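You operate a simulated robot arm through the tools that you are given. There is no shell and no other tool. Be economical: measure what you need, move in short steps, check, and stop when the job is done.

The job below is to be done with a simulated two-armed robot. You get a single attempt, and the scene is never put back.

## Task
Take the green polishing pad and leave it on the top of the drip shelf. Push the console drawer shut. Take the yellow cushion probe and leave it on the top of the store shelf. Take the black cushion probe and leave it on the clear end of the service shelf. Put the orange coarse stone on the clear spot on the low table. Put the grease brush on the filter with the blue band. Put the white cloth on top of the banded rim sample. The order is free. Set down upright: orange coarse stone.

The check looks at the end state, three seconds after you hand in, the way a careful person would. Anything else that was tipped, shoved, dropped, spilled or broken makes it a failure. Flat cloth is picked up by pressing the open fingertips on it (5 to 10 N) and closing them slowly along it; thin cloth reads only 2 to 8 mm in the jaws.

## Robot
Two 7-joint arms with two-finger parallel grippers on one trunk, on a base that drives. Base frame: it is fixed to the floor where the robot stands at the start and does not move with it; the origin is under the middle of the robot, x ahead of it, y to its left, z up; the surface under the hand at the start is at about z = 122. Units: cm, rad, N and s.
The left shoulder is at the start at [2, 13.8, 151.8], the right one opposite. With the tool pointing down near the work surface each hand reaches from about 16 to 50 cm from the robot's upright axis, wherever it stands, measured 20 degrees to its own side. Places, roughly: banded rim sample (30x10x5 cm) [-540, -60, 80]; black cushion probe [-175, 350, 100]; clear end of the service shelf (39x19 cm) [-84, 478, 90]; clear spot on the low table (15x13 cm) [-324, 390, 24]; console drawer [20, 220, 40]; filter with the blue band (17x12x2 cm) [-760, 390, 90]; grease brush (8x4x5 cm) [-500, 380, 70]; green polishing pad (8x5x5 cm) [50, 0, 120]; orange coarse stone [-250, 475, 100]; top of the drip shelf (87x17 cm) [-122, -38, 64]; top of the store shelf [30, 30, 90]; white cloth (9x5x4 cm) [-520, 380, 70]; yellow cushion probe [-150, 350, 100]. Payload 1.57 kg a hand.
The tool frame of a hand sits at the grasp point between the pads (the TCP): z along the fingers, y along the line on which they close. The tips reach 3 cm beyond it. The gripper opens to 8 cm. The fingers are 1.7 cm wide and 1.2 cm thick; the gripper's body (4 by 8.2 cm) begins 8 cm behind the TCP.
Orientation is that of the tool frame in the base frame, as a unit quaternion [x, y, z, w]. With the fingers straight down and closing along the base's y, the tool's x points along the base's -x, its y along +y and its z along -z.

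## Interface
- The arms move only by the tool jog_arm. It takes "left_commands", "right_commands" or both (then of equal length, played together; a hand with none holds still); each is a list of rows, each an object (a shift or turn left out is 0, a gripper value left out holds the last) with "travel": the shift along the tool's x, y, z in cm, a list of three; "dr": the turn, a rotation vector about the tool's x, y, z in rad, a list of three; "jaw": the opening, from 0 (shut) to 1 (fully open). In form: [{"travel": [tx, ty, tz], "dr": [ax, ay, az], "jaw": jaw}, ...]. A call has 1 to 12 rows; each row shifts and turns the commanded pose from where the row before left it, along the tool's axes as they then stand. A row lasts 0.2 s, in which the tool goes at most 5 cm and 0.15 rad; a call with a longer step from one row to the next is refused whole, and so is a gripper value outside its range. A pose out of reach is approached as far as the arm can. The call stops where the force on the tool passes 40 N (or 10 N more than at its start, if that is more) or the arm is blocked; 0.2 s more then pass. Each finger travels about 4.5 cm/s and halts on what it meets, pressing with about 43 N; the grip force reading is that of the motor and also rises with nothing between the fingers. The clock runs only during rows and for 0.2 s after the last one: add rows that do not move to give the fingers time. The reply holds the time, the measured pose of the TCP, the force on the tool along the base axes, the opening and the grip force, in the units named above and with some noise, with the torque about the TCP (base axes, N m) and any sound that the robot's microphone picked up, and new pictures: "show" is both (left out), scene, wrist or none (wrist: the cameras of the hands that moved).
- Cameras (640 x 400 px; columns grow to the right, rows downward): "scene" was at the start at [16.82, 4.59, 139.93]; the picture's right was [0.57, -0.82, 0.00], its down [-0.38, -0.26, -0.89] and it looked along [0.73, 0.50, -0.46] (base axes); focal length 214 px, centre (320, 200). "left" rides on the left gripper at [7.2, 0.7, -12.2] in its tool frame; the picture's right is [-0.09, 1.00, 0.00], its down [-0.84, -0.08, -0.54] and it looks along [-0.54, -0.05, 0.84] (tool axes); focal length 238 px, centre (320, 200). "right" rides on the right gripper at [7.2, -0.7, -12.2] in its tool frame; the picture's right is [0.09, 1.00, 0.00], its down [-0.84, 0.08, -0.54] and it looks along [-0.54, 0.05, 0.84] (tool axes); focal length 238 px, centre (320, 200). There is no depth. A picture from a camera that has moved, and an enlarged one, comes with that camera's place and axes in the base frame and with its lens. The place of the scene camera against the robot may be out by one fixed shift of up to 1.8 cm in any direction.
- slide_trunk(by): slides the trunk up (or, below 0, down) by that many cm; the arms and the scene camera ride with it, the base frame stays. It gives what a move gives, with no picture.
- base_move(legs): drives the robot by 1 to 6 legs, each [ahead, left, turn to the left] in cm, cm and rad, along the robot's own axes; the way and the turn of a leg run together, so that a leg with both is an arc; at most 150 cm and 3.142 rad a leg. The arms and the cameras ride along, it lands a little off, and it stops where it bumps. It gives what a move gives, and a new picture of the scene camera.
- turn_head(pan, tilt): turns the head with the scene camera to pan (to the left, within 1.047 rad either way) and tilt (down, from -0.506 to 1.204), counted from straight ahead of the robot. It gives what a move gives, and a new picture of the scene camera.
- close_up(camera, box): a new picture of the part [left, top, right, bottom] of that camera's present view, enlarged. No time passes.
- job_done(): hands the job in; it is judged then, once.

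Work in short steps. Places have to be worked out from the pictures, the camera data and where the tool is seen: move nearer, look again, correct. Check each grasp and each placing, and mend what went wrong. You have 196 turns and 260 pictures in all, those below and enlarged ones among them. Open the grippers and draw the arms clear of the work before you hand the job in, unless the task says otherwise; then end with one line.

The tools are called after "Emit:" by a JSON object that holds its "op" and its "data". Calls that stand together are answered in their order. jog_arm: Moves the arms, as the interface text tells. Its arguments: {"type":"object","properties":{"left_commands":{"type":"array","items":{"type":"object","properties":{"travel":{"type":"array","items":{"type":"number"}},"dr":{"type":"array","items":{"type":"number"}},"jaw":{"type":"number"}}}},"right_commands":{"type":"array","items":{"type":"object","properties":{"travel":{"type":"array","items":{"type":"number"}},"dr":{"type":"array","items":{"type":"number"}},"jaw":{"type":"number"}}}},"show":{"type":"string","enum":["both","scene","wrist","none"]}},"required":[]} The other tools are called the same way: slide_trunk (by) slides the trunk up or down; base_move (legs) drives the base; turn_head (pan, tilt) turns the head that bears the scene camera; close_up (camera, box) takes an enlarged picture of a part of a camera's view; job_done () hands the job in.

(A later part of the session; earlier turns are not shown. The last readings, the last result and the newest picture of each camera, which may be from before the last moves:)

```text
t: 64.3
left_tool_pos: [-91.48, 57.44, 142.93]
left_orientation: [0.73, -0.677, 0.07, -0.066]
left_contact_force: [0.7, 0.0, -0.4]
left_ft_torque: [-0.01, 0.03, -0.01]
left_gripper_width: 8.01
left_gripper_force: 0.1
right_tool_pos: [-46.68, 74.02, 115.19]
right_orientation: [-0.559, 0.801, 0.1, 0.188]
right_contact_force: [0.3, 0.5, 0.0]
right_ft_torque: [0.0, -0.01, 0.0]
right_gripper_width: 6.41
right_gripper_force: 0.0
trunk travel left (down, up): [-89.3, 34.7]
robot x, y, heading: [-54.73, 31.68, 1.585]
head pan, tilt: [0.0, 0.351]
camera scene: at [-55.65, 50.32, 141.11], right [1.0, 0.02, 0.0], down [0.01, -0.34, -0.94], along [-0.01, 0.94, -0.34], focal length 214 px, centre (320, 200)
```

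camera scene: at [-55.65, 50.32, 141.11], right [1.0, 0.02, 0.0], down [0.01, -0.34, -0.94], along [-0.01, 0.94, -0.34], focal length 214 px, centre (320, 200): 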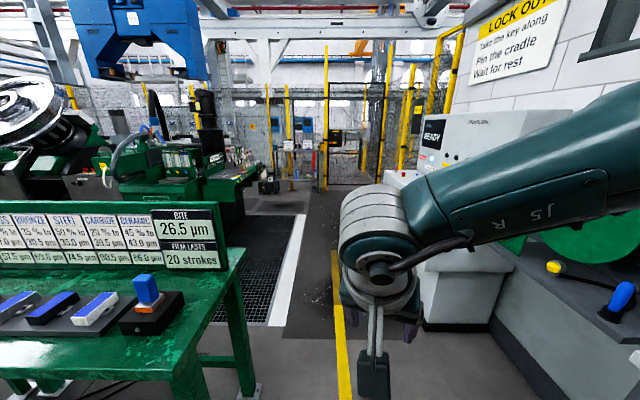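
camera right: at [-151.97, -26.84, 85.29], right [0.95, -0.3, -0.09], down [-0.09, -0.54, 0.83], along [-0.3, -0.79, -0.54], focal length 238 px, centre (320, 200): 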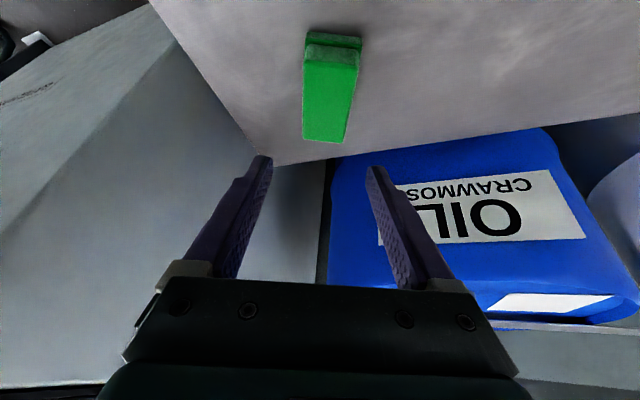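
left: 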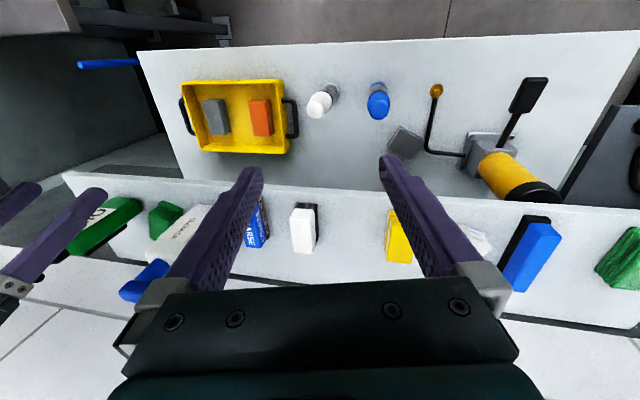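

The aisle ahead (x ≈ −50) is free and the console with its drawer is on the right. I drive 130 cm ahead and look right toward the drawer.

Emit:
{"op": "base_move", "data": {"legs": [[135, 0, 0]]}}

Emit:
{"op": "turn_head", "data": {"pan": -0.9, "tilt": 0.7}}

```text
t: 71.1
left_tool_pos: [-93.6, 193.15, 142.96]
left_orientation: [0.73, -0.677, 0.071, -0.065]
left_contact_force: [0.2, -1.2, 0.2]
left_ft_torque: [-0.03, 0.04, 0.0]
left_gripper_width: 8.0
left_gripper_force: 0.2
right_tool_pos: [-48.73, 209.79, 115.14]
right_orientation: [-0.559, 0.802, 0.099, 0.188]
right_contact_force: [-0.1, 0.3, 0.8]
right_ft_torque: [0.0, 0.03, 0.02]
right_gripper_width: 6.39
right_gripper_force: 0.1
trunk travel left (down, up): [-89.3, 34.7]
robot x, y, heading: [-57.0, 167.46, 1.587]
head pan, tilt: [0.0, 0.351]
camera scene: at [-57.74, 186.16, 141.11], right [1.0, 0.02, 0.0], down [0.01, -0.34, -0.94], along [-0.01, 0.94, -0.34], focal length 214 px, centre (320, 200)
```

scene: 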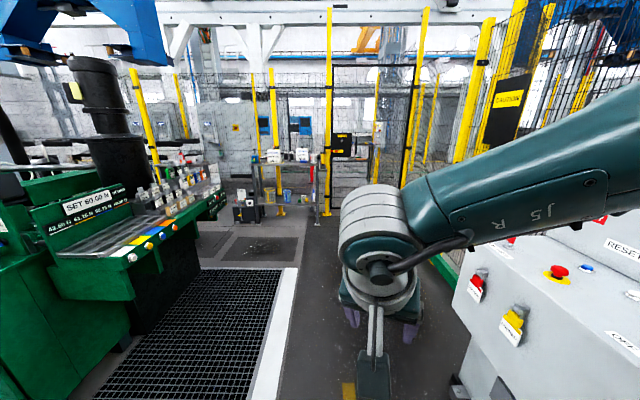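

```text
t: 72.3
left_tool_pos: [-93.58, 193.15, 143.0]
left_orientation: [0.731, -0.676, 0.071, -0.066]
left_contact_force: [-0.5, -0.8, 0.4]
left_ft_torque: [-0.02, 0.0, 0.06]
left_gripper_width: 8.0
left_gripper_force: 0.0
right_tool_pos: [-48.73, 209.75, 115.01]
right_orientation: [-0.559, 0.801, 0.1, 0.188]
right_contact_force: [0.1, -0.2, 0.1]
right_ft_torque: [-0.01, 0.0, -0.01]
right_gripper_width: 6.4
right_gripper_force: 0.1
trunk travel left (down, up): [-89.3, 34.7]
robot x, y, heading: [-56.85, 167.3, 1.588]
head pan, tilt: [-0.901, 0.7]
camera scene: at [-51.03, 182.24, 137.97], right [0.63, -0.77, 0.0], down [-0.5, -0.41, -0.77], along [0.59, 0.48, -0.64], focal length 214 px, centre (320, 200)
```

scene: 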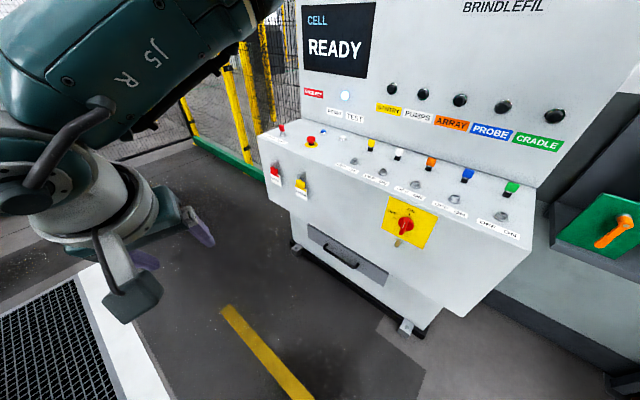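

The drawer front with the dark handle is below the console overhang. I enlarge it.

Emit:
{"op": "close_up", "data": {"camera": "scene", "box": [260, 190, 460, 340]}}

```text
2.67 times, centred on (360, 265) of scene
camera zoom: at [-51.03, 182.24, 137.97], right [0.63, -0.77, 0.0], down [-0.5, -0.41, -0.77], along [0.59, 0.48, -0.64], focal length 572 px, centre (213, 27)
```

zoom: 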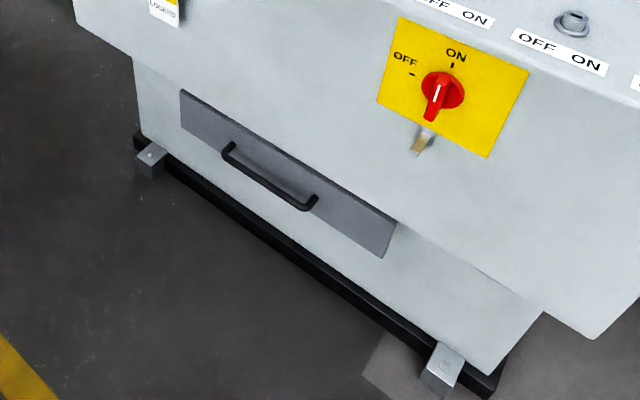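

The drawer front stands at x ≈ 10 while the cabinet face is at x ≈ 17, so it's about 7–8 cm open, handle at about [9, 217, 40], under an overhang. I drive level with it and turn to face it.

Emit:
{"op": "base_move", "data": {"legs": [[62, 0, 0], [0, 0, -1.588]]}}

Emit:
{"op": "slide_trunk", "data": {"by": -40}}

Emit:
{"op": "slide_trunk", "data": {"by": -38}}

Emit:
{"op": "turn_head", "data": {"pan": 0, "tilt": 0.3}}

```text
t: 79.6
left_tool_pos: [-31.01, 265.88, 142.96]
left_orientation: [-0.026, 0.995, -0.095, -0.005]
left_contact_force: [-1.1, -0.5, 0.1]
left_ft_torque: [0.08, 0.01, -0.01]
left_gripper_width: 7.99
left_gripper_force: 0.0
right_tool_pos: [-15.54, 220.64, 115.12]
right_orientation: [0.184, 0.96, -0.065, 0.203]
right_contact_force: [-0.4, -0.2, 0.1]
right_ft_torque: [-0.03, 0.03, 0.04]
right_gripper_width: 6.42
right_gripper_force: 0.0
trunk travel left (down, up): [-89.3, 34.7]
robot x, y, heading: [-57.58, 229.89, -0.01]
head pan, tilt: [-0.901, 0.7]
camera scene: at [-43.21, 222.3, 137.97], right [-0.79, -0.61, 0.0], down [-0.4, 0.51, -0.76], along [0.47, -0.6, -0.64], focal length 214 px, centre (320, 200)
```

scene: 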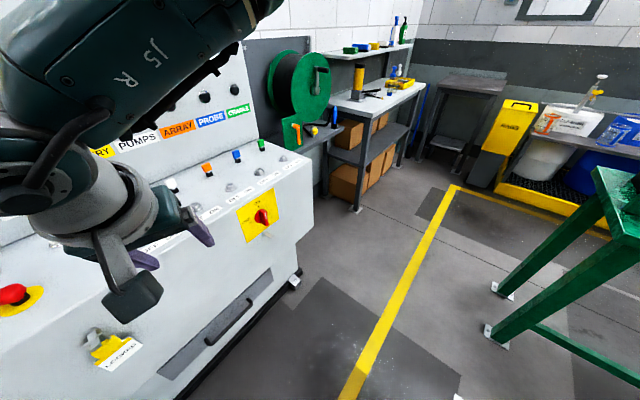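

```text
t: 83.5
left_tool_pos: [-31.02, 265.88, 102.96]
left_orientation: [-0.026, 0.995, -0.096, -0.004]
left_contact_force: [0.6, 0.6, 0.0]
left_ft_torque: [0.01, -0.01, 0.0]
left_gripper_width: 7.99
left_gripper_force: 0.1
right_tool_pos: [-15.66, 220.73, 75.13]
right_orientation: [0.185, 0.959, -0.066, 0.203]
right_contact_force: [0.1, 0.2, 0.2]
right_ft_torque: [-0.01, 0.01, 0.02]
right_gripper_width: 6.4
right_gripper_force: 0.1
trunk travel left (down, up): [-49.3, 74.7]
robot x, y, heading: [-58.07, 229.52, -0.006]
head pan, tilt: [-0.901, 0.7]
```

```text
t: 87.1
left_tool_pos: [-31.09, 265.91, 65.11]
left_orientation: [-0.026, 0.995, -0.096, -0.004]
left_contact_force: [-0.1, 0.0, 0.0]
left_ft_torque: [0.01, 0.01, -0.04]
left_gripper_width: 7.99
left_gripper_force: 0.0
right_tool_pos: [-15.52, 220.59, 36.99]
right_orientation: [0.184, 0.959, -0.066, 0.203]
right_contact_force: [0.0, 0.1, 0.5]
right_ft_torque: [0.03, 0.0, 0.01]
right_gripper_width: 6.39
right_gripper_force: 0.0
trunk travel left (down, up): [-11.3, 112.7]
robot x, y, heading: [-57.95, 229.8, -0.008]
head pan, tilt: [-0.901, 0.7]
```

```text
t: 88.3
left_tool_pos: [-31.04, 265.87, 64.97]
left_orientation: [-0.026, 0.995, -0.097, -0.004]
left_contact_force: [0.3, -0.2, 0.7]
left_ft_torque: [0.02, 0.03, -0.04]
left_gripper_width: 8.01
left_gripper_force: 0.0
right_tool_pos: [-15.66, 220.67, 37.17]
right_orientation: [0.184, 0.96, -0.066, 0.202]
right_contact_force: [0.3, 0.2, 0.2]
right_ft_torque: [-0.02, 0.0, 0.02]
right_gripper_width: 6.4
right_gripper_force: 0.2
trunk travel left (down, up): [-11.3, 112.7]
robot x, y, heading: [-57.81, 229.71, -0.012]
head pan, tilt: [0.0, 0.3]
camera scene: at [-39.09, 228.91, 63.58], right [-0.01, -1.0, 0.0], down [-0.3, 0.0, -0.96], along [0.96, -0.01, -0.3], focal length 214 px, centre (320, 200)
```

scene: 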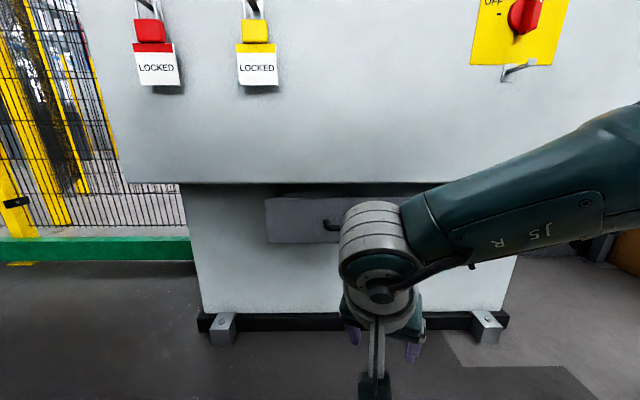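

The drawer face spans z ≈ 37–49, y ≈ 193–241; apron bottom is at z ≈ 54. I close the right gripper, square its yaw, and pitch it forward so it can push under the overhang.

Emit:
{"op": "jog_arm", "data": {"right_commands": [{"dr": [-0.052, -0.006, -0.119], "jaw": 0}, {"dr": [-0.052, -0.006, -0.119]}, {"dr": [-0.052, -0.006, -0.119]}, {"travel": [-1.85, 0, 0.6], "dr": [0, -0.145, 0]}, {"travel": [-1.85, 0, 0.6], "dr": [0, -0.145, 0]}, {"travel": [-1.85, 0, 0.6], "dr": [0, -0.145, 0]}, {"travel": [-1.85, 0, 0.6], "dr": [0, -0.145, 0]}, {"travel": [-1.85, 0, 0.6], "dr": [0, -0.145, 0]}, {"travel": [-1.85, 0, 0.6], "dr": [0, -0.145, 0]}, {}], "show": "both"}}

```text
t: 90.5
left_tool_pos: [-31.15, 265.65, 64.89]
left_orientation: [-0.025, 0.995, -0.097, -0.004]
left_contact_force: [0.9, -0.3, -0.7]
left_ft_torque: [0.02, 0.0, -0.02]
left_gripper_width: 8.01
left_gripper_force: 0.0
right_tool_pos: [-4.11, 226.17, 45.92]
right_orientation: [-0.012, 0.803, -0.03, 0.596]
right_contact_force: [-0.9, -0.5, 0.0]
right_ft_torque: [-0.02, 0.01, 0.01]
right_gripper_width: 0.0
right_gripper_force: 21.4
right hand out of reach, approached as far as the arm can: row 8, 9
trunk travel left (down, up): [-11.3, 112.7]
robot x, y, heading: [-57.64, 229.68, -0.008]
head pan, tilt: [0.0, 0.3]
camera scene: at [-39.09, 228.86, 63.58], right [-0.01, -1.0, 0.0], down [-0.3, 0.0, -0.96], along [0.96, -0.01, -0.3], focal length 214 px, centre (320, 200)
camera right: at [-17.84, 225.42, 42.48], right [-0.01, 0.99, -0.15], down [-0.28, 0.14, 0.95], along [0.96, 0.05, 0.27], focal length 238 px, centre (320, 200)
```

scene: 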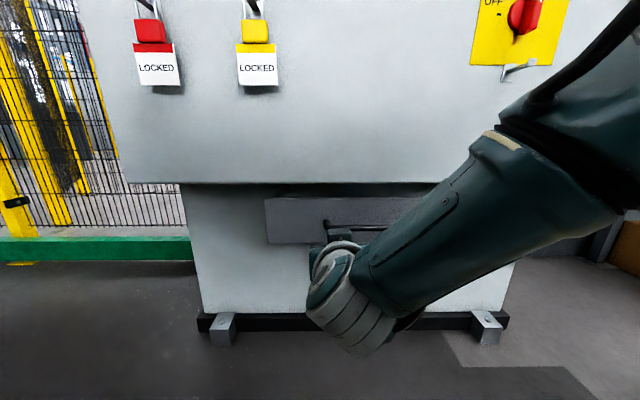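
right: 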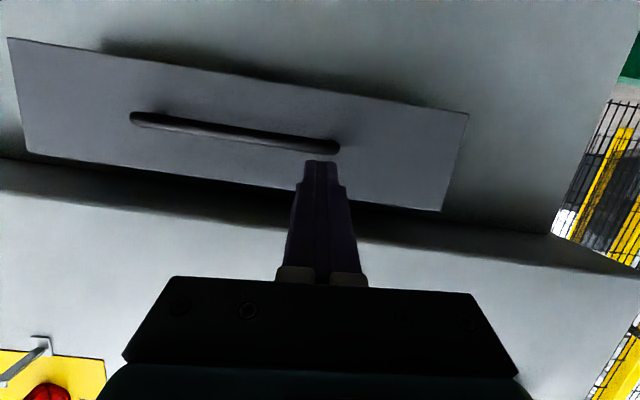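

The hand is at the left end of the handle, level with it; drawer face z 38–49. I'll shift right 8.5 cm, pitch a bit flatter, draw back 9 cm and lower the trunk so the tip will press below the handle.

Emit:
{"op": "jog_arm", "data": {"right_commands": [{"travel": [0, -4.2, -2]}, {"travel": [0, -4.2, -2]}, {"travel": [0, 0, -3], "dr": [0, -0.1, 0]}, {"travel": [0, 0, -2], "dr": [0, -0.1, 0]}, {}], "show": "none"}}

Emit:
{"op": "slide_trunk", "data": {"by": -6.5}}

Emit:
{"op": "base_move", "data": {"legs": [[16, 0, 0]]}}

Emit:
{"op": "jog_arm", "data": {"right_commands": [{}], "show": "wrist"}}

```text
t: 91.7
left_tool_pos: [-31.02, 265.86, 65.08]
left_orientation: [-0.026, 0.995, -0.097, -0.003]
left_contact_force: [0.5, -0.5, 0.0]
left_ft_torque: [0.01, 0.03, -0.01]
left_gripper_width: 8.0
left_gripper_force: 0.0
right_tool_pos: [-13.05, 226.61, 54.73]
right_orientation: [-0.018, 0.734, -0.022, 0.679]
right_contact_force: [1.0, -0.5, 0.2]
right_ft_torque: [-0.03, -0.01, 0.03]
right_gripper_width: 0.02
right_gripper_force: 21.1
right hand out of reach, approached as far as the arm can: row 1, 2, 3, 4
trunk travel left (down, up): [-11.3, 112.7]
robot x, y, heading: [-58.1, 230.03, -0.006]
head pan, tilt: [0.0, 0.3]
```

```text
t: 92.8
left_tool_pos: [-31.2, 265.8, 58.38]
left_orientation: [-0.026, 0.995, -0.097, -0.004]
left_contact_force: [1.0, 0.0, 0.3]
left_ft_torque: [-0.03, -0.02, -0.02]
left_gripper_width: 8.0
left_gripper_force: 0.0
right_tool_pos: [-12.94, 226.64, 48.33]
right_orientation: [-0.017, 0.734, -0.022, 0.678]
right_contact_force: [0.6, 0.1, 0.7]
right_ft_torque: [-0.01, 0.0, -0.02]
right_gripper_width: 0.0
right_gripper_force: 21.4
trunk travel left (down, up): [-4.8, 119.2]
robot x, y, heading: [-57.68, 229.79, -0.004]
head pan, tilt: [0.0, 0.3]
```

```text
t: 94.2
left_tool_pos: [-15.39, 265.89, 58.47]
left_orientation: [-0.026, 0.995, -0.097, -0.004]
left_contact_force: [0.0, 0.7, -0.2]
left_ft_torque: [0.0, -0.01, 0.0]
left_gripper_width: 7.99
left_gripper_force: 0.1
right_tool_pos: [2.68, 226.48, 48.15]
right_orientation: [-0.018, 0.735, -0.022, 0.677]
right_contact_force: [-0.3, -0.2, -0.8]
right_ft_torque: [-0.01, 0.02, 0.05]
right_gripper_width: 0.0
right_gripper_force: 21.3
trunk travel left (down, up): [-4.8, 119.2]
robot x, y, heading: [-41.82, 229.55, -0.002]
head pan, tilt: [0.0, 0.3]
camera scene: at [-23.32, 228.78, 57.05], right [-0.01, -1.0, 0.0], down [-0.3, 0.0, -0.95], along [0.95, -0.01, -0.3], focal length 214 px, centre (320, 200)
```

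scene: 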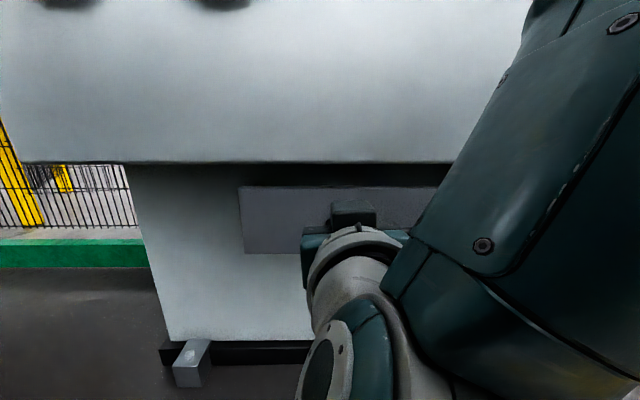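

```text
t: 94.6
left_tool_pos: [-15.31, 265.65, 58.45]
left_orientation: [-0.026, 0.995, -0.097, -0.005]
left_contact_force: [0.1, -0.7, -0.2]
left_ft_torque: [-0.01, 0.04, -0.01]
left_gripper_width: 7.98
left_gripper_force: 0.0
right_tool_pos: [2.8, 226.42, 48.27]
right_orientation: [-0.018, 0.735, -0.022, 0.678]
right_contact_force: [0.0, -0.2, 0.5]
right_ft_torque: [-0.02, 0.03, -0.06]
right_gripper_width: 0.0
right_gripper_force: 21.2
trunk travel left (down, up): [-4.8, 119.2]
robot x, y, heading: [-41.34, 229.19, -0.008]
head pan, tilt: [0.0, 0.3]
camera right: at [-9.96, 225.45, 42.03], right [-0.01, 0.99, -0.15], down [-0.47, 0.13, 0.87], along [0.88, 0.07, 0.47], focal length 238 px, centre (320, 200)
```

right: 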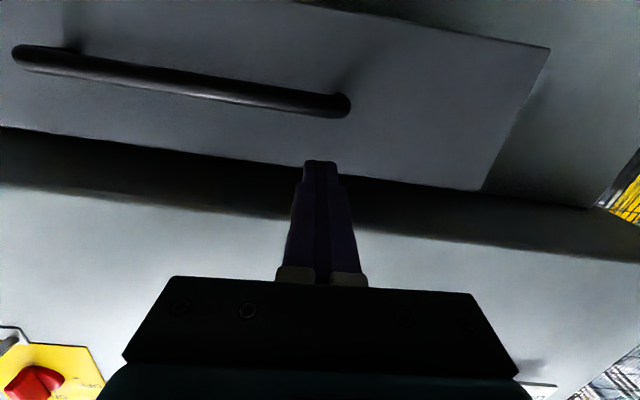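

The hand sits at y = 226, z = 48 near-horizontal. I strafe the base right 9 cm, ahead 2 cm, and lower 1.2 cm so the tip presses the drawer face just above the handle's middle.

Emit:
{"op": "slide_trunk", "data": {"by": -1.2}}

Emit:
{"op": "base_move", "data": {"legs": [[0, -9, 0], [2, 0, 0]]}}

Emit:
{"op": "jog_arm", "data": {"right_commands": [{"travel": [0, 0, 1]}], "show": "wrist"}}

```text
t: 95.2
left_tool_pos: [-15.19, 265.81, 57.29]
left_orientation: [-0.026, 0.995, -0.098, -0.004]
left_contact_force: [-0.1, 0.9, 0.1]
left_ft_torque: [-0.01, -0.01, -0.01]
left_gripper_width: 7.98
left_gripper_force: 0.0
right_tool_pos: [2.81, 226.49, 47.06]
right_orientation: [-0.018, 0.734, -0.021, 0.678]
right_contact_force: [-0.4, 0.3, 0.3]
right_ft_torque: [-0.01, 0.02, 0.01]
right_gripper_width: 0.02
right_gripper_force: 21.1
trunk travel left (down, up): [-3.6, 120.4]
robot x, y, heading: [-41.7, 229.16, -0.009]
head pan, tilt: [0.0, 0.3]
```

```text
t: 96.7
left_tool_pos: [-13.52, 256.95, 57.2]
left_orientation: [-0.026, 0.995, -0.097, -0.006]
left_contact_force: [-1.1, -0.3, 0.2]
left_ft_torque: [-0.01, -0.01, 0.02]
left_gripper_width: 8.02
left_gripper_force: 0.1
right_tool_pos: [4.29, 217.69, 46.96]
right_orientation: [-0.019, 0.736, -0.02, 0.677]
right_contact_force: [-1.1, 1.0, -0.4]
right_ft_torque: [-0.01, -0.01, -0.05]
right_gripper_width: 0.0
right_gripper_force: 22.1
trunk travel left (down, up): [-3.6, 120.4]
robot x, y, heading: [-40.04, 220.11, -0.006]
head pan, tilt: [0.0, 0.3]
camera scene: at [-21.61, 219.93, 55.83], right [-0.01, -1.0, 0.0], down [-0.3, 0.0, -0.95], along [0.95, -0.01, -0.3], focal length 214 px, centre (320, 200)
```

scene: 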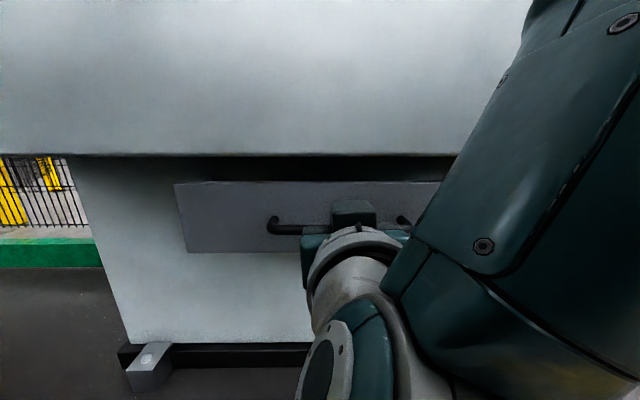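

```text
t: 97.1
left_tool_pos: [-13.19, 256.68, 57.25]
left_orientation: [-0.025, 0.995, -0.097, -0.003]
left_contact_force: [-0.1, 0.8, -0.1]
left_ft_torque: [0.01, -0.02, 0.0]
left_gripper_width: 7.98
left_gripper_force: 0.1
right_tool_pos: [5.72, 217.6, 47.04]
right_orientation: [-0.017, 0.735, -0.023, 0.677]
right_contact_force: [0.5, 0.0, -0.3]
right_ft_torque: [0.02, -0.03, 0.0]
right_gripper_width: 0.01
right_gripper_force: 21.1
trunk travel left (down, up): [-3.6, 120.4]
robot x, y, heading: [-39.94, 220.53, -0.002]
head pan, tilt: [0.0, 0.3]
camera right: at [-6.97, 216.55, 40.89], right [0.0, 0.99, -0.15], down [-0.47, 0.13, 0.87], along [0.88, 0.07, 0.47], focal length 238 px, centre (320, 200)
```

right: 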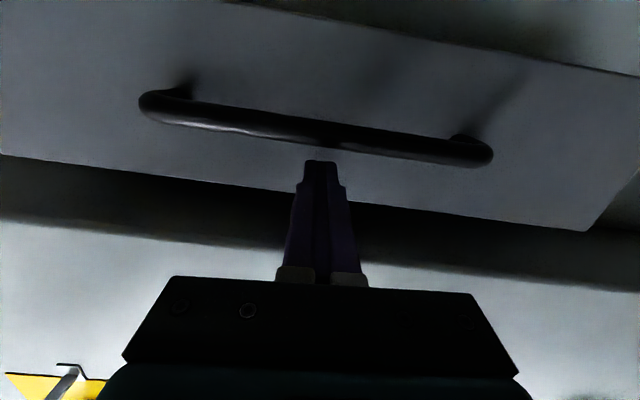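

The tip is above the handle, just short of the face. I push forward in 1-cm steps.

Emit:
{"op": "jog_arm", "data": {"right_commands": [{"travel": [0, 0, 1]}, {"travel": [0, 0, 1]}, {"travel": [0, 0, 1]}, {"travel": [0, 0, 1]}, {"travel": [0, 0, 1]}, {}], "show": "both"}}

```text
t: 98.5
left_tool_pos: [-13.28, 256.78, 57.29]
left_orientation: [-0.025, 0.995, -0.097, -0.004]
left_contact_force: [-0.7, -0.1, -0.2]
left_ft_torque: [0.01, 0.02, -0.02]
left_gripper_width: 8.0
left_gripper_force: 0.0
right_tool_pos: [10.42, 218.65, 47.47]
right_orientation: [-0.017, 0.736, -0.023, 0.677]
right_contact_force: [0.0, 0.0, 0.1]
right_ft_torque: [0.02, 0.04, -0.02]
right_gripper_width: 0.0
right_gripper_force: 20.9
right hand out of reach, approached as far as the arm can: row 1, 2, 4
trunk travel left (down, up): [-3.6, 120.4]
robot x, y, heading: [-39.66, 220.48, -0.008]
head pan, tilt: [0.0, 0.3]
camera scene: at [-21.23, 219.82, 55.88], right [-0.01, -1.0, 0.0], down [-0.3, 0.0, -0.96], along [0.96, -0.01, -0.3], focal length 214 px, centre (320, 200)
camera right: at [-2.32, 217.62, 41.33], right [0.0, 0.99, -0.15], down [-0.47, 0.13, 0.87], along [0.88, 0.07, 0.46], focal length 238 px, centre (320, 200)
```

scene: 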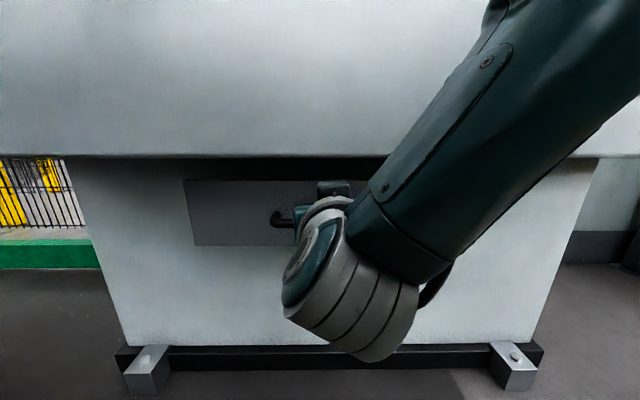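
right: 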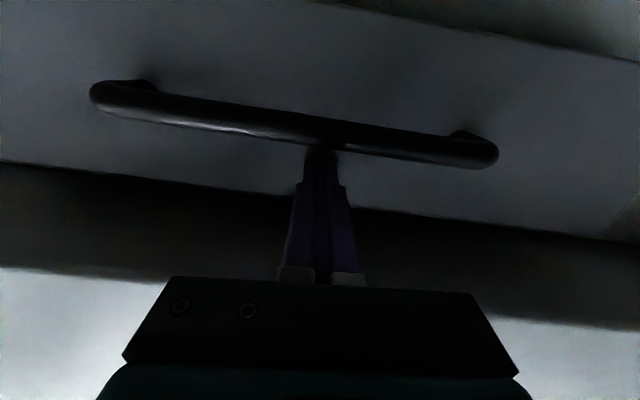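

The drawer has begun moving (its edge receded). I continue pushing, creeping the base forward a little since the arm is near full reach.

Emit:
{"op": "base_move", "data": {"legs": [[3, 0, 0]]}}

Emit:
{"op": "jog_arm", "data": {"right_commands": [{"travel": [0, 0, 0.8]}, {"travel": [0, 0, 0.8]}, {}], "show": "none"}}

```text
t: 99.3
left_tool_pos: [-10.74, 256.78, 57.14]
left_orientation: [-0.026, 0.995, -0.096, -0.005]
left_contact_force: [0.3, 0.3, 0.4]
left_ft_torque: [0.0, -0.05, -0.03]
left_gripper_width: 8.02
left_gripper_force: 0.0
right_tool_pos: [12.95, 218.53, 47.35]
right_orientation: [-0.017, 0.737, -0.023, 0.675]
right_contact_force: [-0.6, -0.4, -0.7]
right_ft_torque: [-0.02, -0.04, 0.01]
right_gripper_width: 0.0
right_gripper_force: 21.6
trunk travel left (down, up): [-3.6, 120.4]
robot x, y, heading: [-36.9, 220.41, -0.009]
head pan, tilt: [0.0, 0.3]
camera scene: at [-18.75, 219.8, 55.81], right [-0.01, -1.0, 0.0], down [-0.3, 0.0, -0.95], along [0.95, -0.01, -0.3], focal length 214 px, centre (320, 200)
```

scene: 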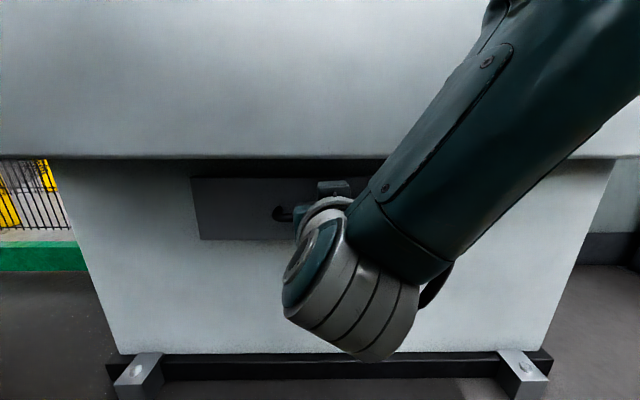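

```text
t: 100.1
left_tool_pos: [-10.36, 256.72, 57.27]
left_orientation: [-0.026, 0.995, -0.097, -0.004]
left_contact_force: [-0.1, 0.6, 0.0]
left_ft_torque: [0.01, -0.01, -0.02]
left_gripper_width: 8.02
left_gripper_force: 0.1
right_tool_pos: [14.95, 218.64, 47.45]
right_orientation: [-0.015, 0.737, -0.026, 0.675]
right_contact_force: [-1.4, -0.7, -0.2]
right_ft_torque: [-0.01, -0.06, -0.02]
right_gripper_width: 0.0
right_gripper_force: 21.4
trunk travel left (down, up): [-3.6, 120.4]
robot x, y, heading: [-37.12, 220.37, -0.006]
head pan, tilt: [0.0, 0.3]
```

No force yet at tip x ≈ 18. The left hand is nearing the apron, so I pull it back while I push a bit more.

Emit:
{"op": "jog_arm", "data": {"left_commands": [{"travel": [3, 0, 0]}, {"travel": [3, 0, 0]}, {}, {}, {}], "right_commands": [{"travel": [0, 0, 0.7]}, {"travel": [0, 0, 0.7]}, {"travel": [0, 0, 0.7]}, {"travel": [0, 0, 0.7]}, {}], "show": "scene"}}

```text
t: 101.3
left_tool_pos: [-14.27, 256.72, 57.03]
left_orientation: [-0.038, 0.994, -0.106, -0.009]
left_contact_force: [8.8, 7.0, -20.6]
left_ft_torque: [-1.25, 1.16, -0.09]
left_gripper_width: 8.0
left_gripper_force: 0.1
left hand out of reach, approached as far as the arm can: row 2
right_tool_pos: [16.37, 218.94, 47.14]
right_orientation: [-0.016, 0.741, -0.025, 0.671]
right_contact_force: [-35.9, -3.1, 13.4]
right_ft_torque: [0.08, -0.61, -0.04]
right_gripper_width: 0.0
right_gripper_force: 21.7
right hand out of reach, approached as far as the arm can: row 2, 4
trunk travel left (down, up): [-3.6, 120.4]
robot x, y, heading: [-36.82, 220.58, -0.008]
head pan, tilt: [0.0, 0.3]
camera scene: at [-19.45, 219.64, 55.73], right [-0.01, -1.0, 0.0], down [-0.3, 0.0, -0.95], along [0.95, -0.01, -0.3], focal length 214 px, centre (320, 200)
```

scene: 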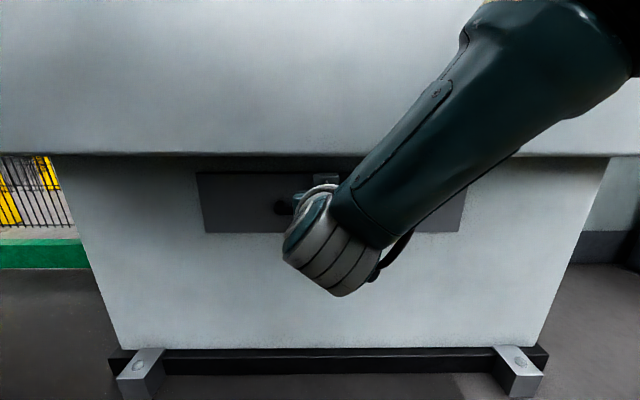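

−36 N: the drawer has hit its stop. I withdraw the right hand, ease the left hand forward off the robot's own body, back the base and look.

Emit:
{"op": "jog_arm", "data": {"left_commands": [{"travel": [-2.5, 0, 0]}, {}, {}], "right_commands": [{"travel": [0, 0, -3]}, {"travel": [0, 0, -4]}, {}], "show": "none"}}

Emit:
{"op": "base_move", "data": {"legs": [[-25, 0, 0]]}}

Emit:
{"op": "close_up", "data": {"camera": "scene", "box": [160, 120, 480, 320]}}

```text
t: 102.1
left_tool_pos: [-10.5, 256.71, 57.18]
left_orientation: [-0.027, 0.994, -0.102, -0.002]
left_contact_force: [0.1, 0.1, -0.1]
left_ft_torque: [0.02, 0.02, 0.01]
left_gripper_width: 8.02
left_gripper_force: 0.1
right_tool_pos: [10.87, 219.16, 48.17]
right_orientation: [-0.018, 0.736, -0.022, 0.677]
right_contact_force: [0.0, -0.6, 0.2]
right_ft_torque: [-0.01, 0.0, 0.03]
right_gripper_width: 0.02
right_gripper_force: 21.4
trunk travel left (down, up): [-3.6, 120.4]
robot x, y, heading: [-36.76, 220.44, -0.009]
head pan, tilt: [0.0, 0.3]
```

```text
t: 103.9
left_tool_pos: [-35.37, 256.9, 57.06]
left_orientation: [-0.027, 0.994, -0.101, -0.004]
left_contact_force: [-0.7, 0.8, 0.5]
left_ft_torque: [0.0, -0.01, 0.01]
left_gripper_width: 7.98
left_gripper_force: 0.0
right_tool_pos: [-13.93, 219.23, 48.28]
right_orientation: [-0.015, 0.735, -0.024, 0.678]
right_contact_force: [0.3, 0.5, 0.2]
right_ft_torque: [-0.01, -0.02, -0.03]
right_gripper_width: 0.0
right_gripper_force: 20.9
trunk travel left (down, up): [-3.6, 120.4]
robot x, y, heading: [-62.01, 221.04, -0.009]
head pan, tilt: [0.0, 0.3]
camera scene: at [-42.97, 220.0, 55.91], right [-0.01, -1.0, 0.0], down [-0.29, 0.0, -0.96], along [0.96, -0.01, -0.29], focal length 214 px, centre (320, 200)
```

scene: 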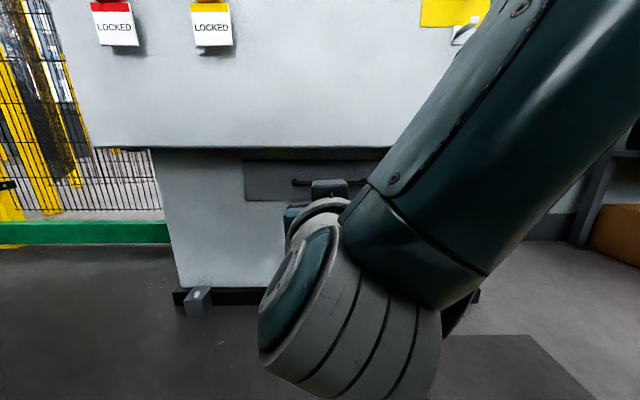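

```text
2.00 times, centred on (320, 220) of scene
camera zoom: at [-42.97, 220.0, 55.91], right [-0.01, -1.0, 0.0], down [-0.29, 0.0, -0.96], along [0.96, -0.01, -0.29], focal length 429 px, centre (320, 160)
```

zoom: 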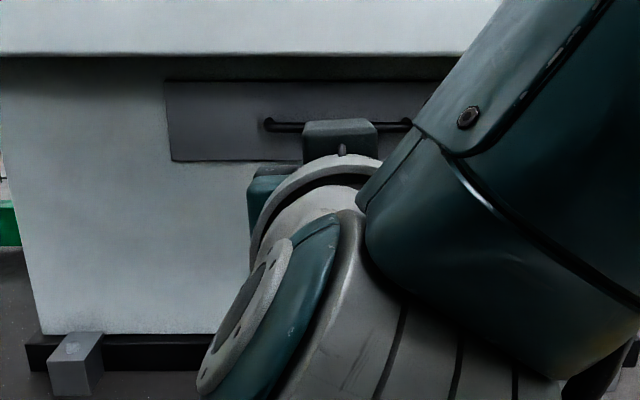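

The drawer reads flush now. I raise the trunk, pitch the right hand back down and open it.

Emit:
{"op": "slide_trunk", "data": {"by": 40}}

Emit:
{"op": "slide_trunk", "data": {"by": 26}}

Emit:
{"op": "jog_arm", "data": {"right_commands": [{"dr": [0, 0.14, 0], "jaw": 1}, {"dr": [0, 0.14, 0]}, {"dr": [0, 0.14, 0]}, {"dr": [0, 0.14, 0]}, {"dr": [0, 0.14, 0]}, {"dr": [0, 0.14, 0]}, {"dr": [0, 0.14, 0]}, {"dr": [0, 0.14, 0]}, {"dr": [0, 0.14, 0]}, {"dr": [0, 0.12, 0]}, {}], "show": "scene"}}

```text
t: 107.8
left_tool_pos: [-35.57, 256.82, 96.94]
left_orientation: [-0.027, 0.994, -0.102, -0.005]
left_contact_force: [1.1, -0.9, -0.9]
left_ft_torque: [0.02, 0.02, -0.01]
left_gripper_width: 8.0
left_gripper_force: 0.0
right_tool_pos: [-14.16, 219.24, 88.11]
right_orientation: [-0.016, 0.736, -0.024, 0.677]
right_contact_force: [-0.4, 0.2, -0.6]
right_ft_torque: [0.01, 0.01, 0.0]
right_gripper_width: 0.0
right_gripper_force: 21.1
trunk travel left (down, up): [-43.6, 80.4]
robot x, y, heading: [-61.88, 220.75, -0.01]
head pan, tilt: [0.0, 0.3]
```

```text
t: 110.4
left_tool_pos: [-35.62, 256.77, 123.12]
left_orientation: [-0.027, 0.994, -0.102, -0.006]
left_contact_force: [0.0, -0.4, 0.0]
left_ft_torque: [0.04, 0.02, 0.0]
left_gripper_width: 8.0
left_gripper_force: 0.0
right_tool_pos: [-14.16, 219.31, 114.12]
right_orientation: [-0.016, 0.736, -0.024, 0.677]
right_contact_force: [0.5, -1.2, -0.5]
right_ft_torque: [0.02, 0.03, -0.02]
right_gripper_width: 0.0
right_gripper_force: 21.1
trunk travel left (down, up): [-69.6, 54.4]
robot x, y, heading: [-61.69, 220.61, -0.008]
head pan, tilt: [0.0, 0.3]
```

```text
t: 111.2
left_tool_pos: [-35.54, 256.76, 123.04]
left_orientation: [-0.027, 0.994, -0.103, -0.005]
left_contact_force: [1.1, -0.4, -0.1]
left_ft_torque: [-0.03, -0.02, 0.02]
left_gripper_width: 8.02
left_gripper_force: 0.1
right_tool_pos: [-21.0, 224.38, 106.01]
right_orientation: [-0.092, 0.889, -0.008, 0.448]
right_contact_force: [0.1, -0.1, 0.6]
right_ft_torque: [0.02, 0.0, -0.02]
right_gripper_width: 6.8
right_gripper_force: 0.0
trunk travel left (down, up): [-69.6, 54.4]
robot x, y, heading: [-61.49, 220.77, -0.011]
head pan, tilt: [0.0, 0.3]
stopped in row 3 (right hand): the arm was blocked; the commanded pose is now the measured one
camera scene: at [-43.11, 220.0, 121.88], right [-0.01, -1.0, 0.0], down [-0.3, 0.0, -0.96], along [0.96, -0.01, -0.3], focal length 214 px, centre (320, 200)
```

scene: 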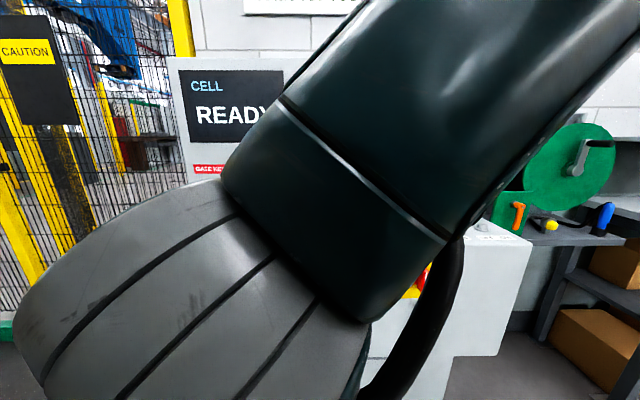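

The wrist is against the head again; I move the hand right, forward and down first, then continue pitching.

Emit:
{"op": "jog_arm", "data": {"right_commands": [{"travel": [0.2, -1.5, 1.8], "jaw": 1}, {"travel": [0.56, -2.2, 1.26]}, {"travel": [0.56, -2.2, 1.26]}, {"travel": [0.56, -2.2, 1.26]}, {"dr": [0, 0.13, 0]}, {"dr": [0, 0.13, 0]}, {"dr": [0, 0.13, 0]}, {"dr": [0, 0.13, 0]}, {"dr": [0, 0.13, 0]}, {"dr": [0, 0.13, 0]}, {}], "show": "scene"}}

```text
t: 113.6
left_tool_pos: [-35.64, 256.84, 123.02]
left_orientation: [-0.026, 0.994, -0.102, -0.005]
left_contact_force: [-0.9, 0.1, 0.6]
left_ft_torque: [-0.01, 0.01, 0.01]
left_gripper_width: 8.01
left_gripper_force: 0.1
right_tool_pos: [-16.28, 216.29, 102.09]
right_orientation: [-0.08, 0.993, -0.042, 0.077]
right_contact_force: [-0.4, 0.1, 0.5]
right_ft_torque: [0.03, 0.0, 0.03]
right_gripper_width: 8.0
right_gripper_force: 0.0
trunk travel left (down, up): [-69.6, 54.4]
robot x, y, heading: [-61.47, 220.61, -0.009]
head pan, tilt: [0.0, 0.3]
camera scene: at [-43.11, 220.0, 121.88], right [-0.01, -1.0, 0.0], down [-0.3, 0.0, -0.96], along [0.96, -0.01, -0.3], focal length 214 px, centre (320, 200)
```

scene: 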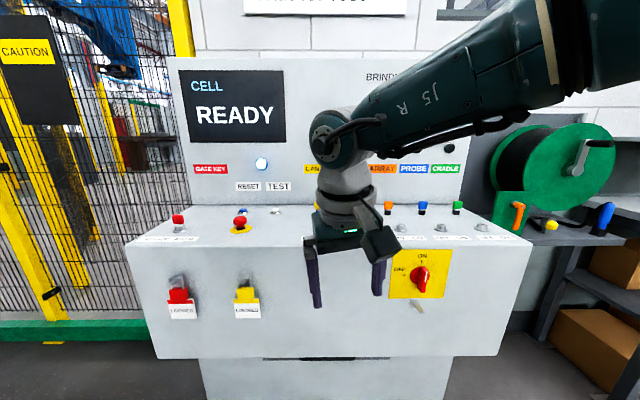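

Right arm is back to a down pose. I turn to +y and look toward the probes.

Emit:
{"op": "base_move", "data": {"legs": [[-8, 0, 0], [0, 0, 1.58]]}}

Emit:
{"op": "turn_head", "data": {"pan": 0.5, "tilt": 0.3}}

```text
t: 118.5
left_tool_pos: [-105.88, 246.86, 123.11]
left_orientation: [0.724, -0.682, 0.076, -0.068]
left_contact_force: [1.0, 0.3, -0.1]
left_ft_torque: [-0.01, -0.01, 0.04]
left_gripper_width: 7.98
left_gripper_force: 0.1
right_tool_pos: [-65.5, 266.43, 102.23]
right_orientation: [0.759, -0.645, -0.026, -0.084]
right_contact_force: [0.7, 0.2, 1.0]
right_ft_torque: [0.0, 0.02, -0.04]
right_gripper_width: 8.01
right_gripper_force: 0.1
trunk travel left (down, up): [-69.6, 54.4]
robot x, y, heading: [-69.89, 220.75, 1.565]
head pan, tilt: [0.0, 0.3]
camera scene: at [-70.34, 239.58, 121.88], right [1.0, -0.01, 0.0], down [0.0, -0.3, -0.96], along [0.01, 0.96, -0.3], focal length 214 px, centre (320, 200)
```

scene: 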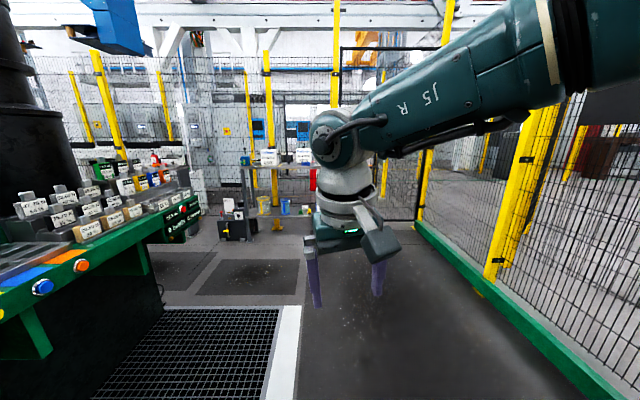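

```text
t: 119.5
left_tool_pos: [-105.99, 246.93, 122.94]
left_orientation: [0.723, -0.683, 0.076, -0.07]
left_contact_force: [-0.8, 0.7, 0.2]
left_ft_torque: [0.01, 0.0, -0.01]
left_gripper_width: 8.02
left_gripper_force: 0.1
right_tool_pos: [-65.54, 266.41, 102.12]
right_orientation: [0.759, -0.645, -0.025, -0.085]
right_contact_force: [0.0, 1.2, -0.5]
right_ft_torque: [0.01, 0.01, 0.03]
right_gripper_width: 8.03
right_gripper_force: 0.0
trunk travel left (down, up): [-69.6, 54.4]
robot x, y, heading: [-69.79, 220.89, 1.565]
head pan, tilt: [0.499, 0.3]
camera scene: at [-74.81, 238.48, 121.88], right [0.88, 0.47, 0.0], down [0.14, -0.26, -0.96], along [-0.45, 0.84, -0.3], focal length 214 px, centre (320, 200)
```

scene: 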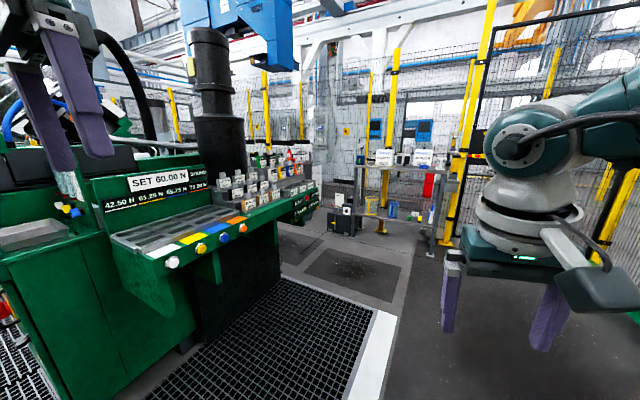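

I enlarge the rack of labelled items on the green machine where the probes should be.

Emit:
{"op": "close_up", "data": {"camera": "scene", "box": [100, 130, 340, 280]}}

Emit:
{"op": "close_up", "data": {"camera": "scene", "box": [320, 120, 480, 260]}}

```text
2.67 times, centred on (220, 205) of scene
camera zoom: at [-74.81, 238.48, 121.88], right [0.88, 0.47, 0.0], down [0.14, -0.26, -0.96], along [-0.45, 0.84, -0.3], focal length 572 px, centre (587, 187)
```

zoom: 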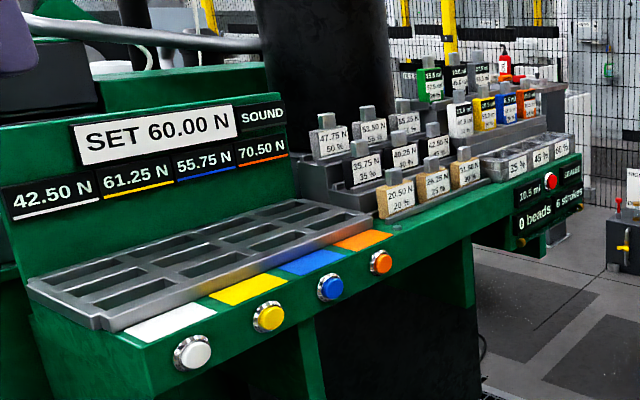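

```text
2.86 times, centred on (400, 190) of scene
camera zoom: at [-74.81, 238.48, 121.88], right [0.88, 0.47, 0.0], down [0.14, -0.26, -0.96], along [-0.45, 0.84, -0.3], focal length 613 px, centre (91, 229)
```

zoom: 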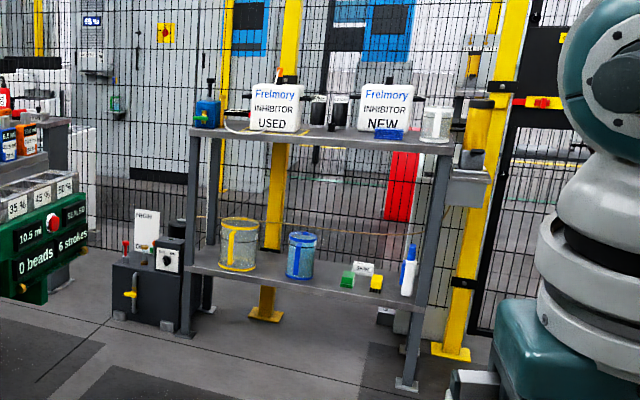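

The colour-tagged probes stand at the machine's far end (front row white/yellow/blue/orange, rear row green/black…). I drive up alongside and turn to face them.

Emit:
{"op": "base_move", "data": {"legs": [[0, -10, 0], [128, 0, 0], [0, 0, 1.57]]}}

Emit:
{"op": "turn_head", "data": {"pan": 0, "tilt": 0.45}}

```text
t: 130.4
left_tool_pos: [-84.94, 312.23, 123.04]
left_orientation: [0.994, 0.027, 0.004, -0.103]
left_contact_force: [-0.8, -0.5, -0.8]
left_ft_torque: [0.05, 0.01, 0.0]
left_gripper_width: 8.02
left_gripper_force: 0.1
right_tool_pos: [-104.18, 352.52, 102.03]
right_orientation: [0.993, 0.079, -0.078, -0.042]
right_contact_force: [-0.2, -0.7, 0.1]
right_ft_torque: [0.0, -0.01, -0.03]
right_gripper_width: 7.99
right_gripper_force: 0.0
trunk travel left (down, up): [-69.6, 54.4]
robot x, y, heading: [-58.64, 348.2, 3.132]
head pan, tilt: [0.499, 0.3]
camera scene: at [-77.61, 343.27, 121.88], right [-0.47, 0.88, 0.0], down [0.26, 0.14, -0.96], along [-0.84, -0.45, -0.3], focal length 214 px, centre (320, 200)
```

scene: 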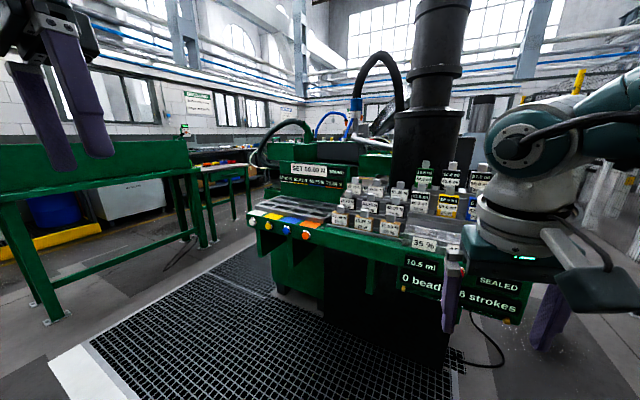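

```text
t: 131.4
left_tool_pos: [-84.94, 312.08, 122.9]
left_orientation: [0.994, 0.027, 0.005, -0.103]
left_contact_force: [0.0, 0.9, 0.3]
left_ft_torque: [0.01, 0.0, -0.01]
left_gripper_width: 8.0
left_gripper_force: 0.0
right_tool_pos: [-104.19, 352.59, 102.06]
right_orientation: [0.993, 0.079, -0.078, -0.042]
right_contact_force: [-0.8, -0.3, -0.5]
right_ft_torque: [0.02, -0.02, 0.04]
right_gripper_width: 8.03
right_gripper_force: 0.0
trunk travel left (down, up): [-69.6, 54.4]
robot x, y, heading: [-58.63, 348.52, 3.134]
head pan, tilt: [0.0, 0.45]
camera scene: at [-78.56, 347.74, 120.49], right [0.01, 1.0, 0.0], down [0.43, 0.0, -0.9], along [-0.9, 0.01, -0.43], focal length 214 px, centre (320, 200)
```

scene: 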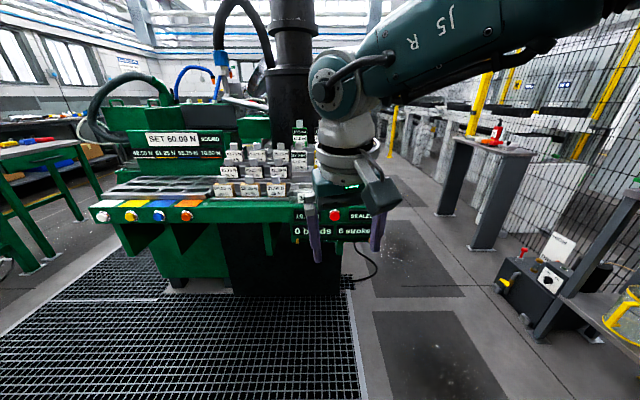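

The arm hides the probe rack. I strafe right 25 cm and raise the trunk 18 cm for a better look down on it.

Emit:
{"op": "slide_trunk", "data": {"by": 18}}

Emit:
{"op": "base_move", "data": {"legs": [[0, -25, 0], [15, 0, 0]]}}

Emit:
{"op": "turn_head", "data": {"pan": 0.3, "tilt": 0.55}}

```text
t: 133.4
left_tool_pos: [-84.88, 312.02, 140.89]
left_orientation: [0.994, 0.027, 0.005, -0.102]
left_contact_force: [-0.2, -0.1, -0.6]
left_ft_torque: [-0.02, -0.02, -0.01]
left_gripper_width: 7.99
left_gripper_force: 0.0
right_tool_pos: [-104.19, 352.64, 120.08]
right_orientation: [0.993, 0.08, -0.078, -0.042]
right_contact_force: [-0.1, -0.1, -0.8]
right_ft_torque: [0.01, -0.02, 0.01]
right_gripper_width: 8.02
right_gripper_force: 0.1
trunk travel left (down, up): [-87.6, 36.4]
robot x, y, heading: [-59.16, 348.13, 3.133]
head pan, tilt: [0.0, 0.45]
```

```text
t: 136.2
left_tool_pos: [-99.52, 337.17, 141.1]
left_orientation: [0.994, 0.027, 0.004, -0.103]
left_contact_force: [0.1, 0.5, 0.0]
left_ft_torque: [0.03, 0.0, 0.03]
left_gripper_width: 7.98
left_gripper_force: 0.0
right_tool_pos: [-118.9, 377.75, 120.03]
right_orientation: [0.993, 0.08, -0.078, -0.041]
right_contact_force: [0.5, 0.0, 0.6]
right_ft_torque: [-0.01, 0.0, -0.01]
right_gripper_width: 7.98
right_gripper_force: 0.2
trunk travel left (down, up): [-87.6, 36.4]
robot x, y, heading: [-73.14, 373.36, 3.129]
head pan, tilt: [0.0, 0.45]
camera scene: at [-93.31, 372.83, 138.49], right [0.01, 1.0, 0.0], down [0.44, 0.0, -0.9], along [-0.9, 0.01, -0.44], focal length 214 px, centre (320, 200)
```

scene: 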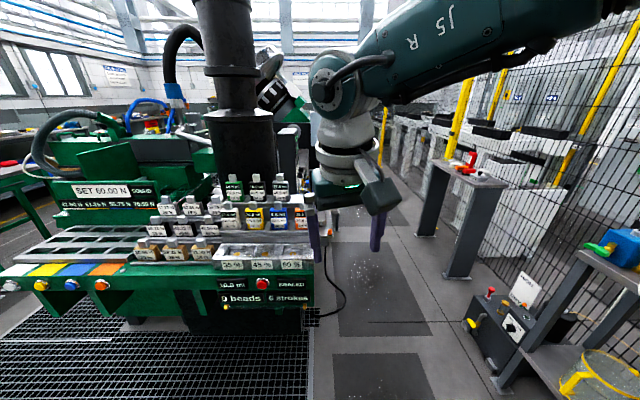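

```text
t: 136.9
left_tool_pos: [-99.72, 337.22, 141.07]
left_orientation: [0.994, 0.028, 0.004, -0.103]
left_contact_force: [-0.8, 0.3, 0.1]
left_ft_torque: [0.01, 0.01, 0.01]
left_gripper_width: 8.01
left_gripper_force: 0.0
right_tool_pos: [-119.0, 377.84, 120.18]
right_orientation: [0.993, 0.079, -0.078, -0.043]
right_contact_force: [0.2, 0.1, 0.2]
right_ft_torque: [0.0, 0.0, 0.04]
right_gripper_width: 8.01
right_gripper_force: 0.0
trunk travel left (down, up): [-87.6, 36.4]
robot x, y, heading: [-73.07, 372.98, 3.132]
head pan, tilt: [0.3, 0.55]
camera scene: at [-92.73, 370.17, 137.59], right [-0.29, 0.96, 0.0], down [0.5, 0.15, -0.85], along [-0.82, -0.24, -0.52], focal length 214 px, centre (320, 200)
```

scene: 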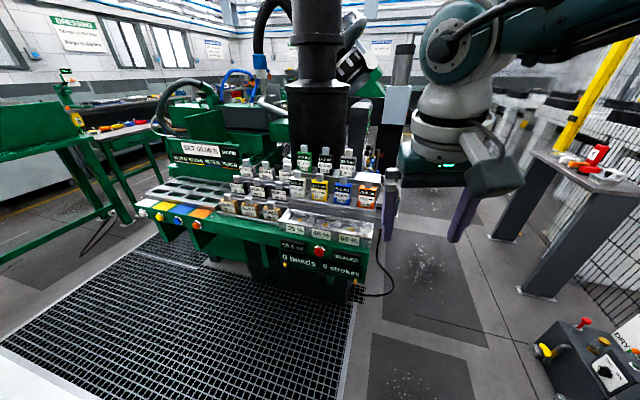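

Emit:
{"op": "close_up", "data": {"camera": "scene", "box": [210, 130, 390, 245]}}

```text
3.48 times, centred on (300, 188) of scene
camera zoom: at [-92.73, 370.17, 137.59], right [-0.29, 0.96, 0.0], down [0.5, 0.15, -0.85], along [-0.82, -0.24, -0.52], focal length 746 px, centre (390, 244)
```

zoom: 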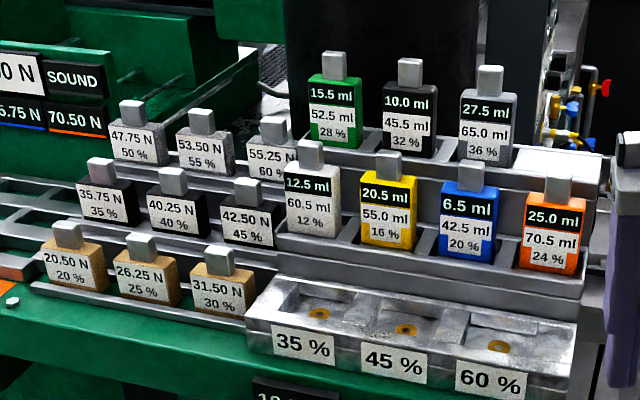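

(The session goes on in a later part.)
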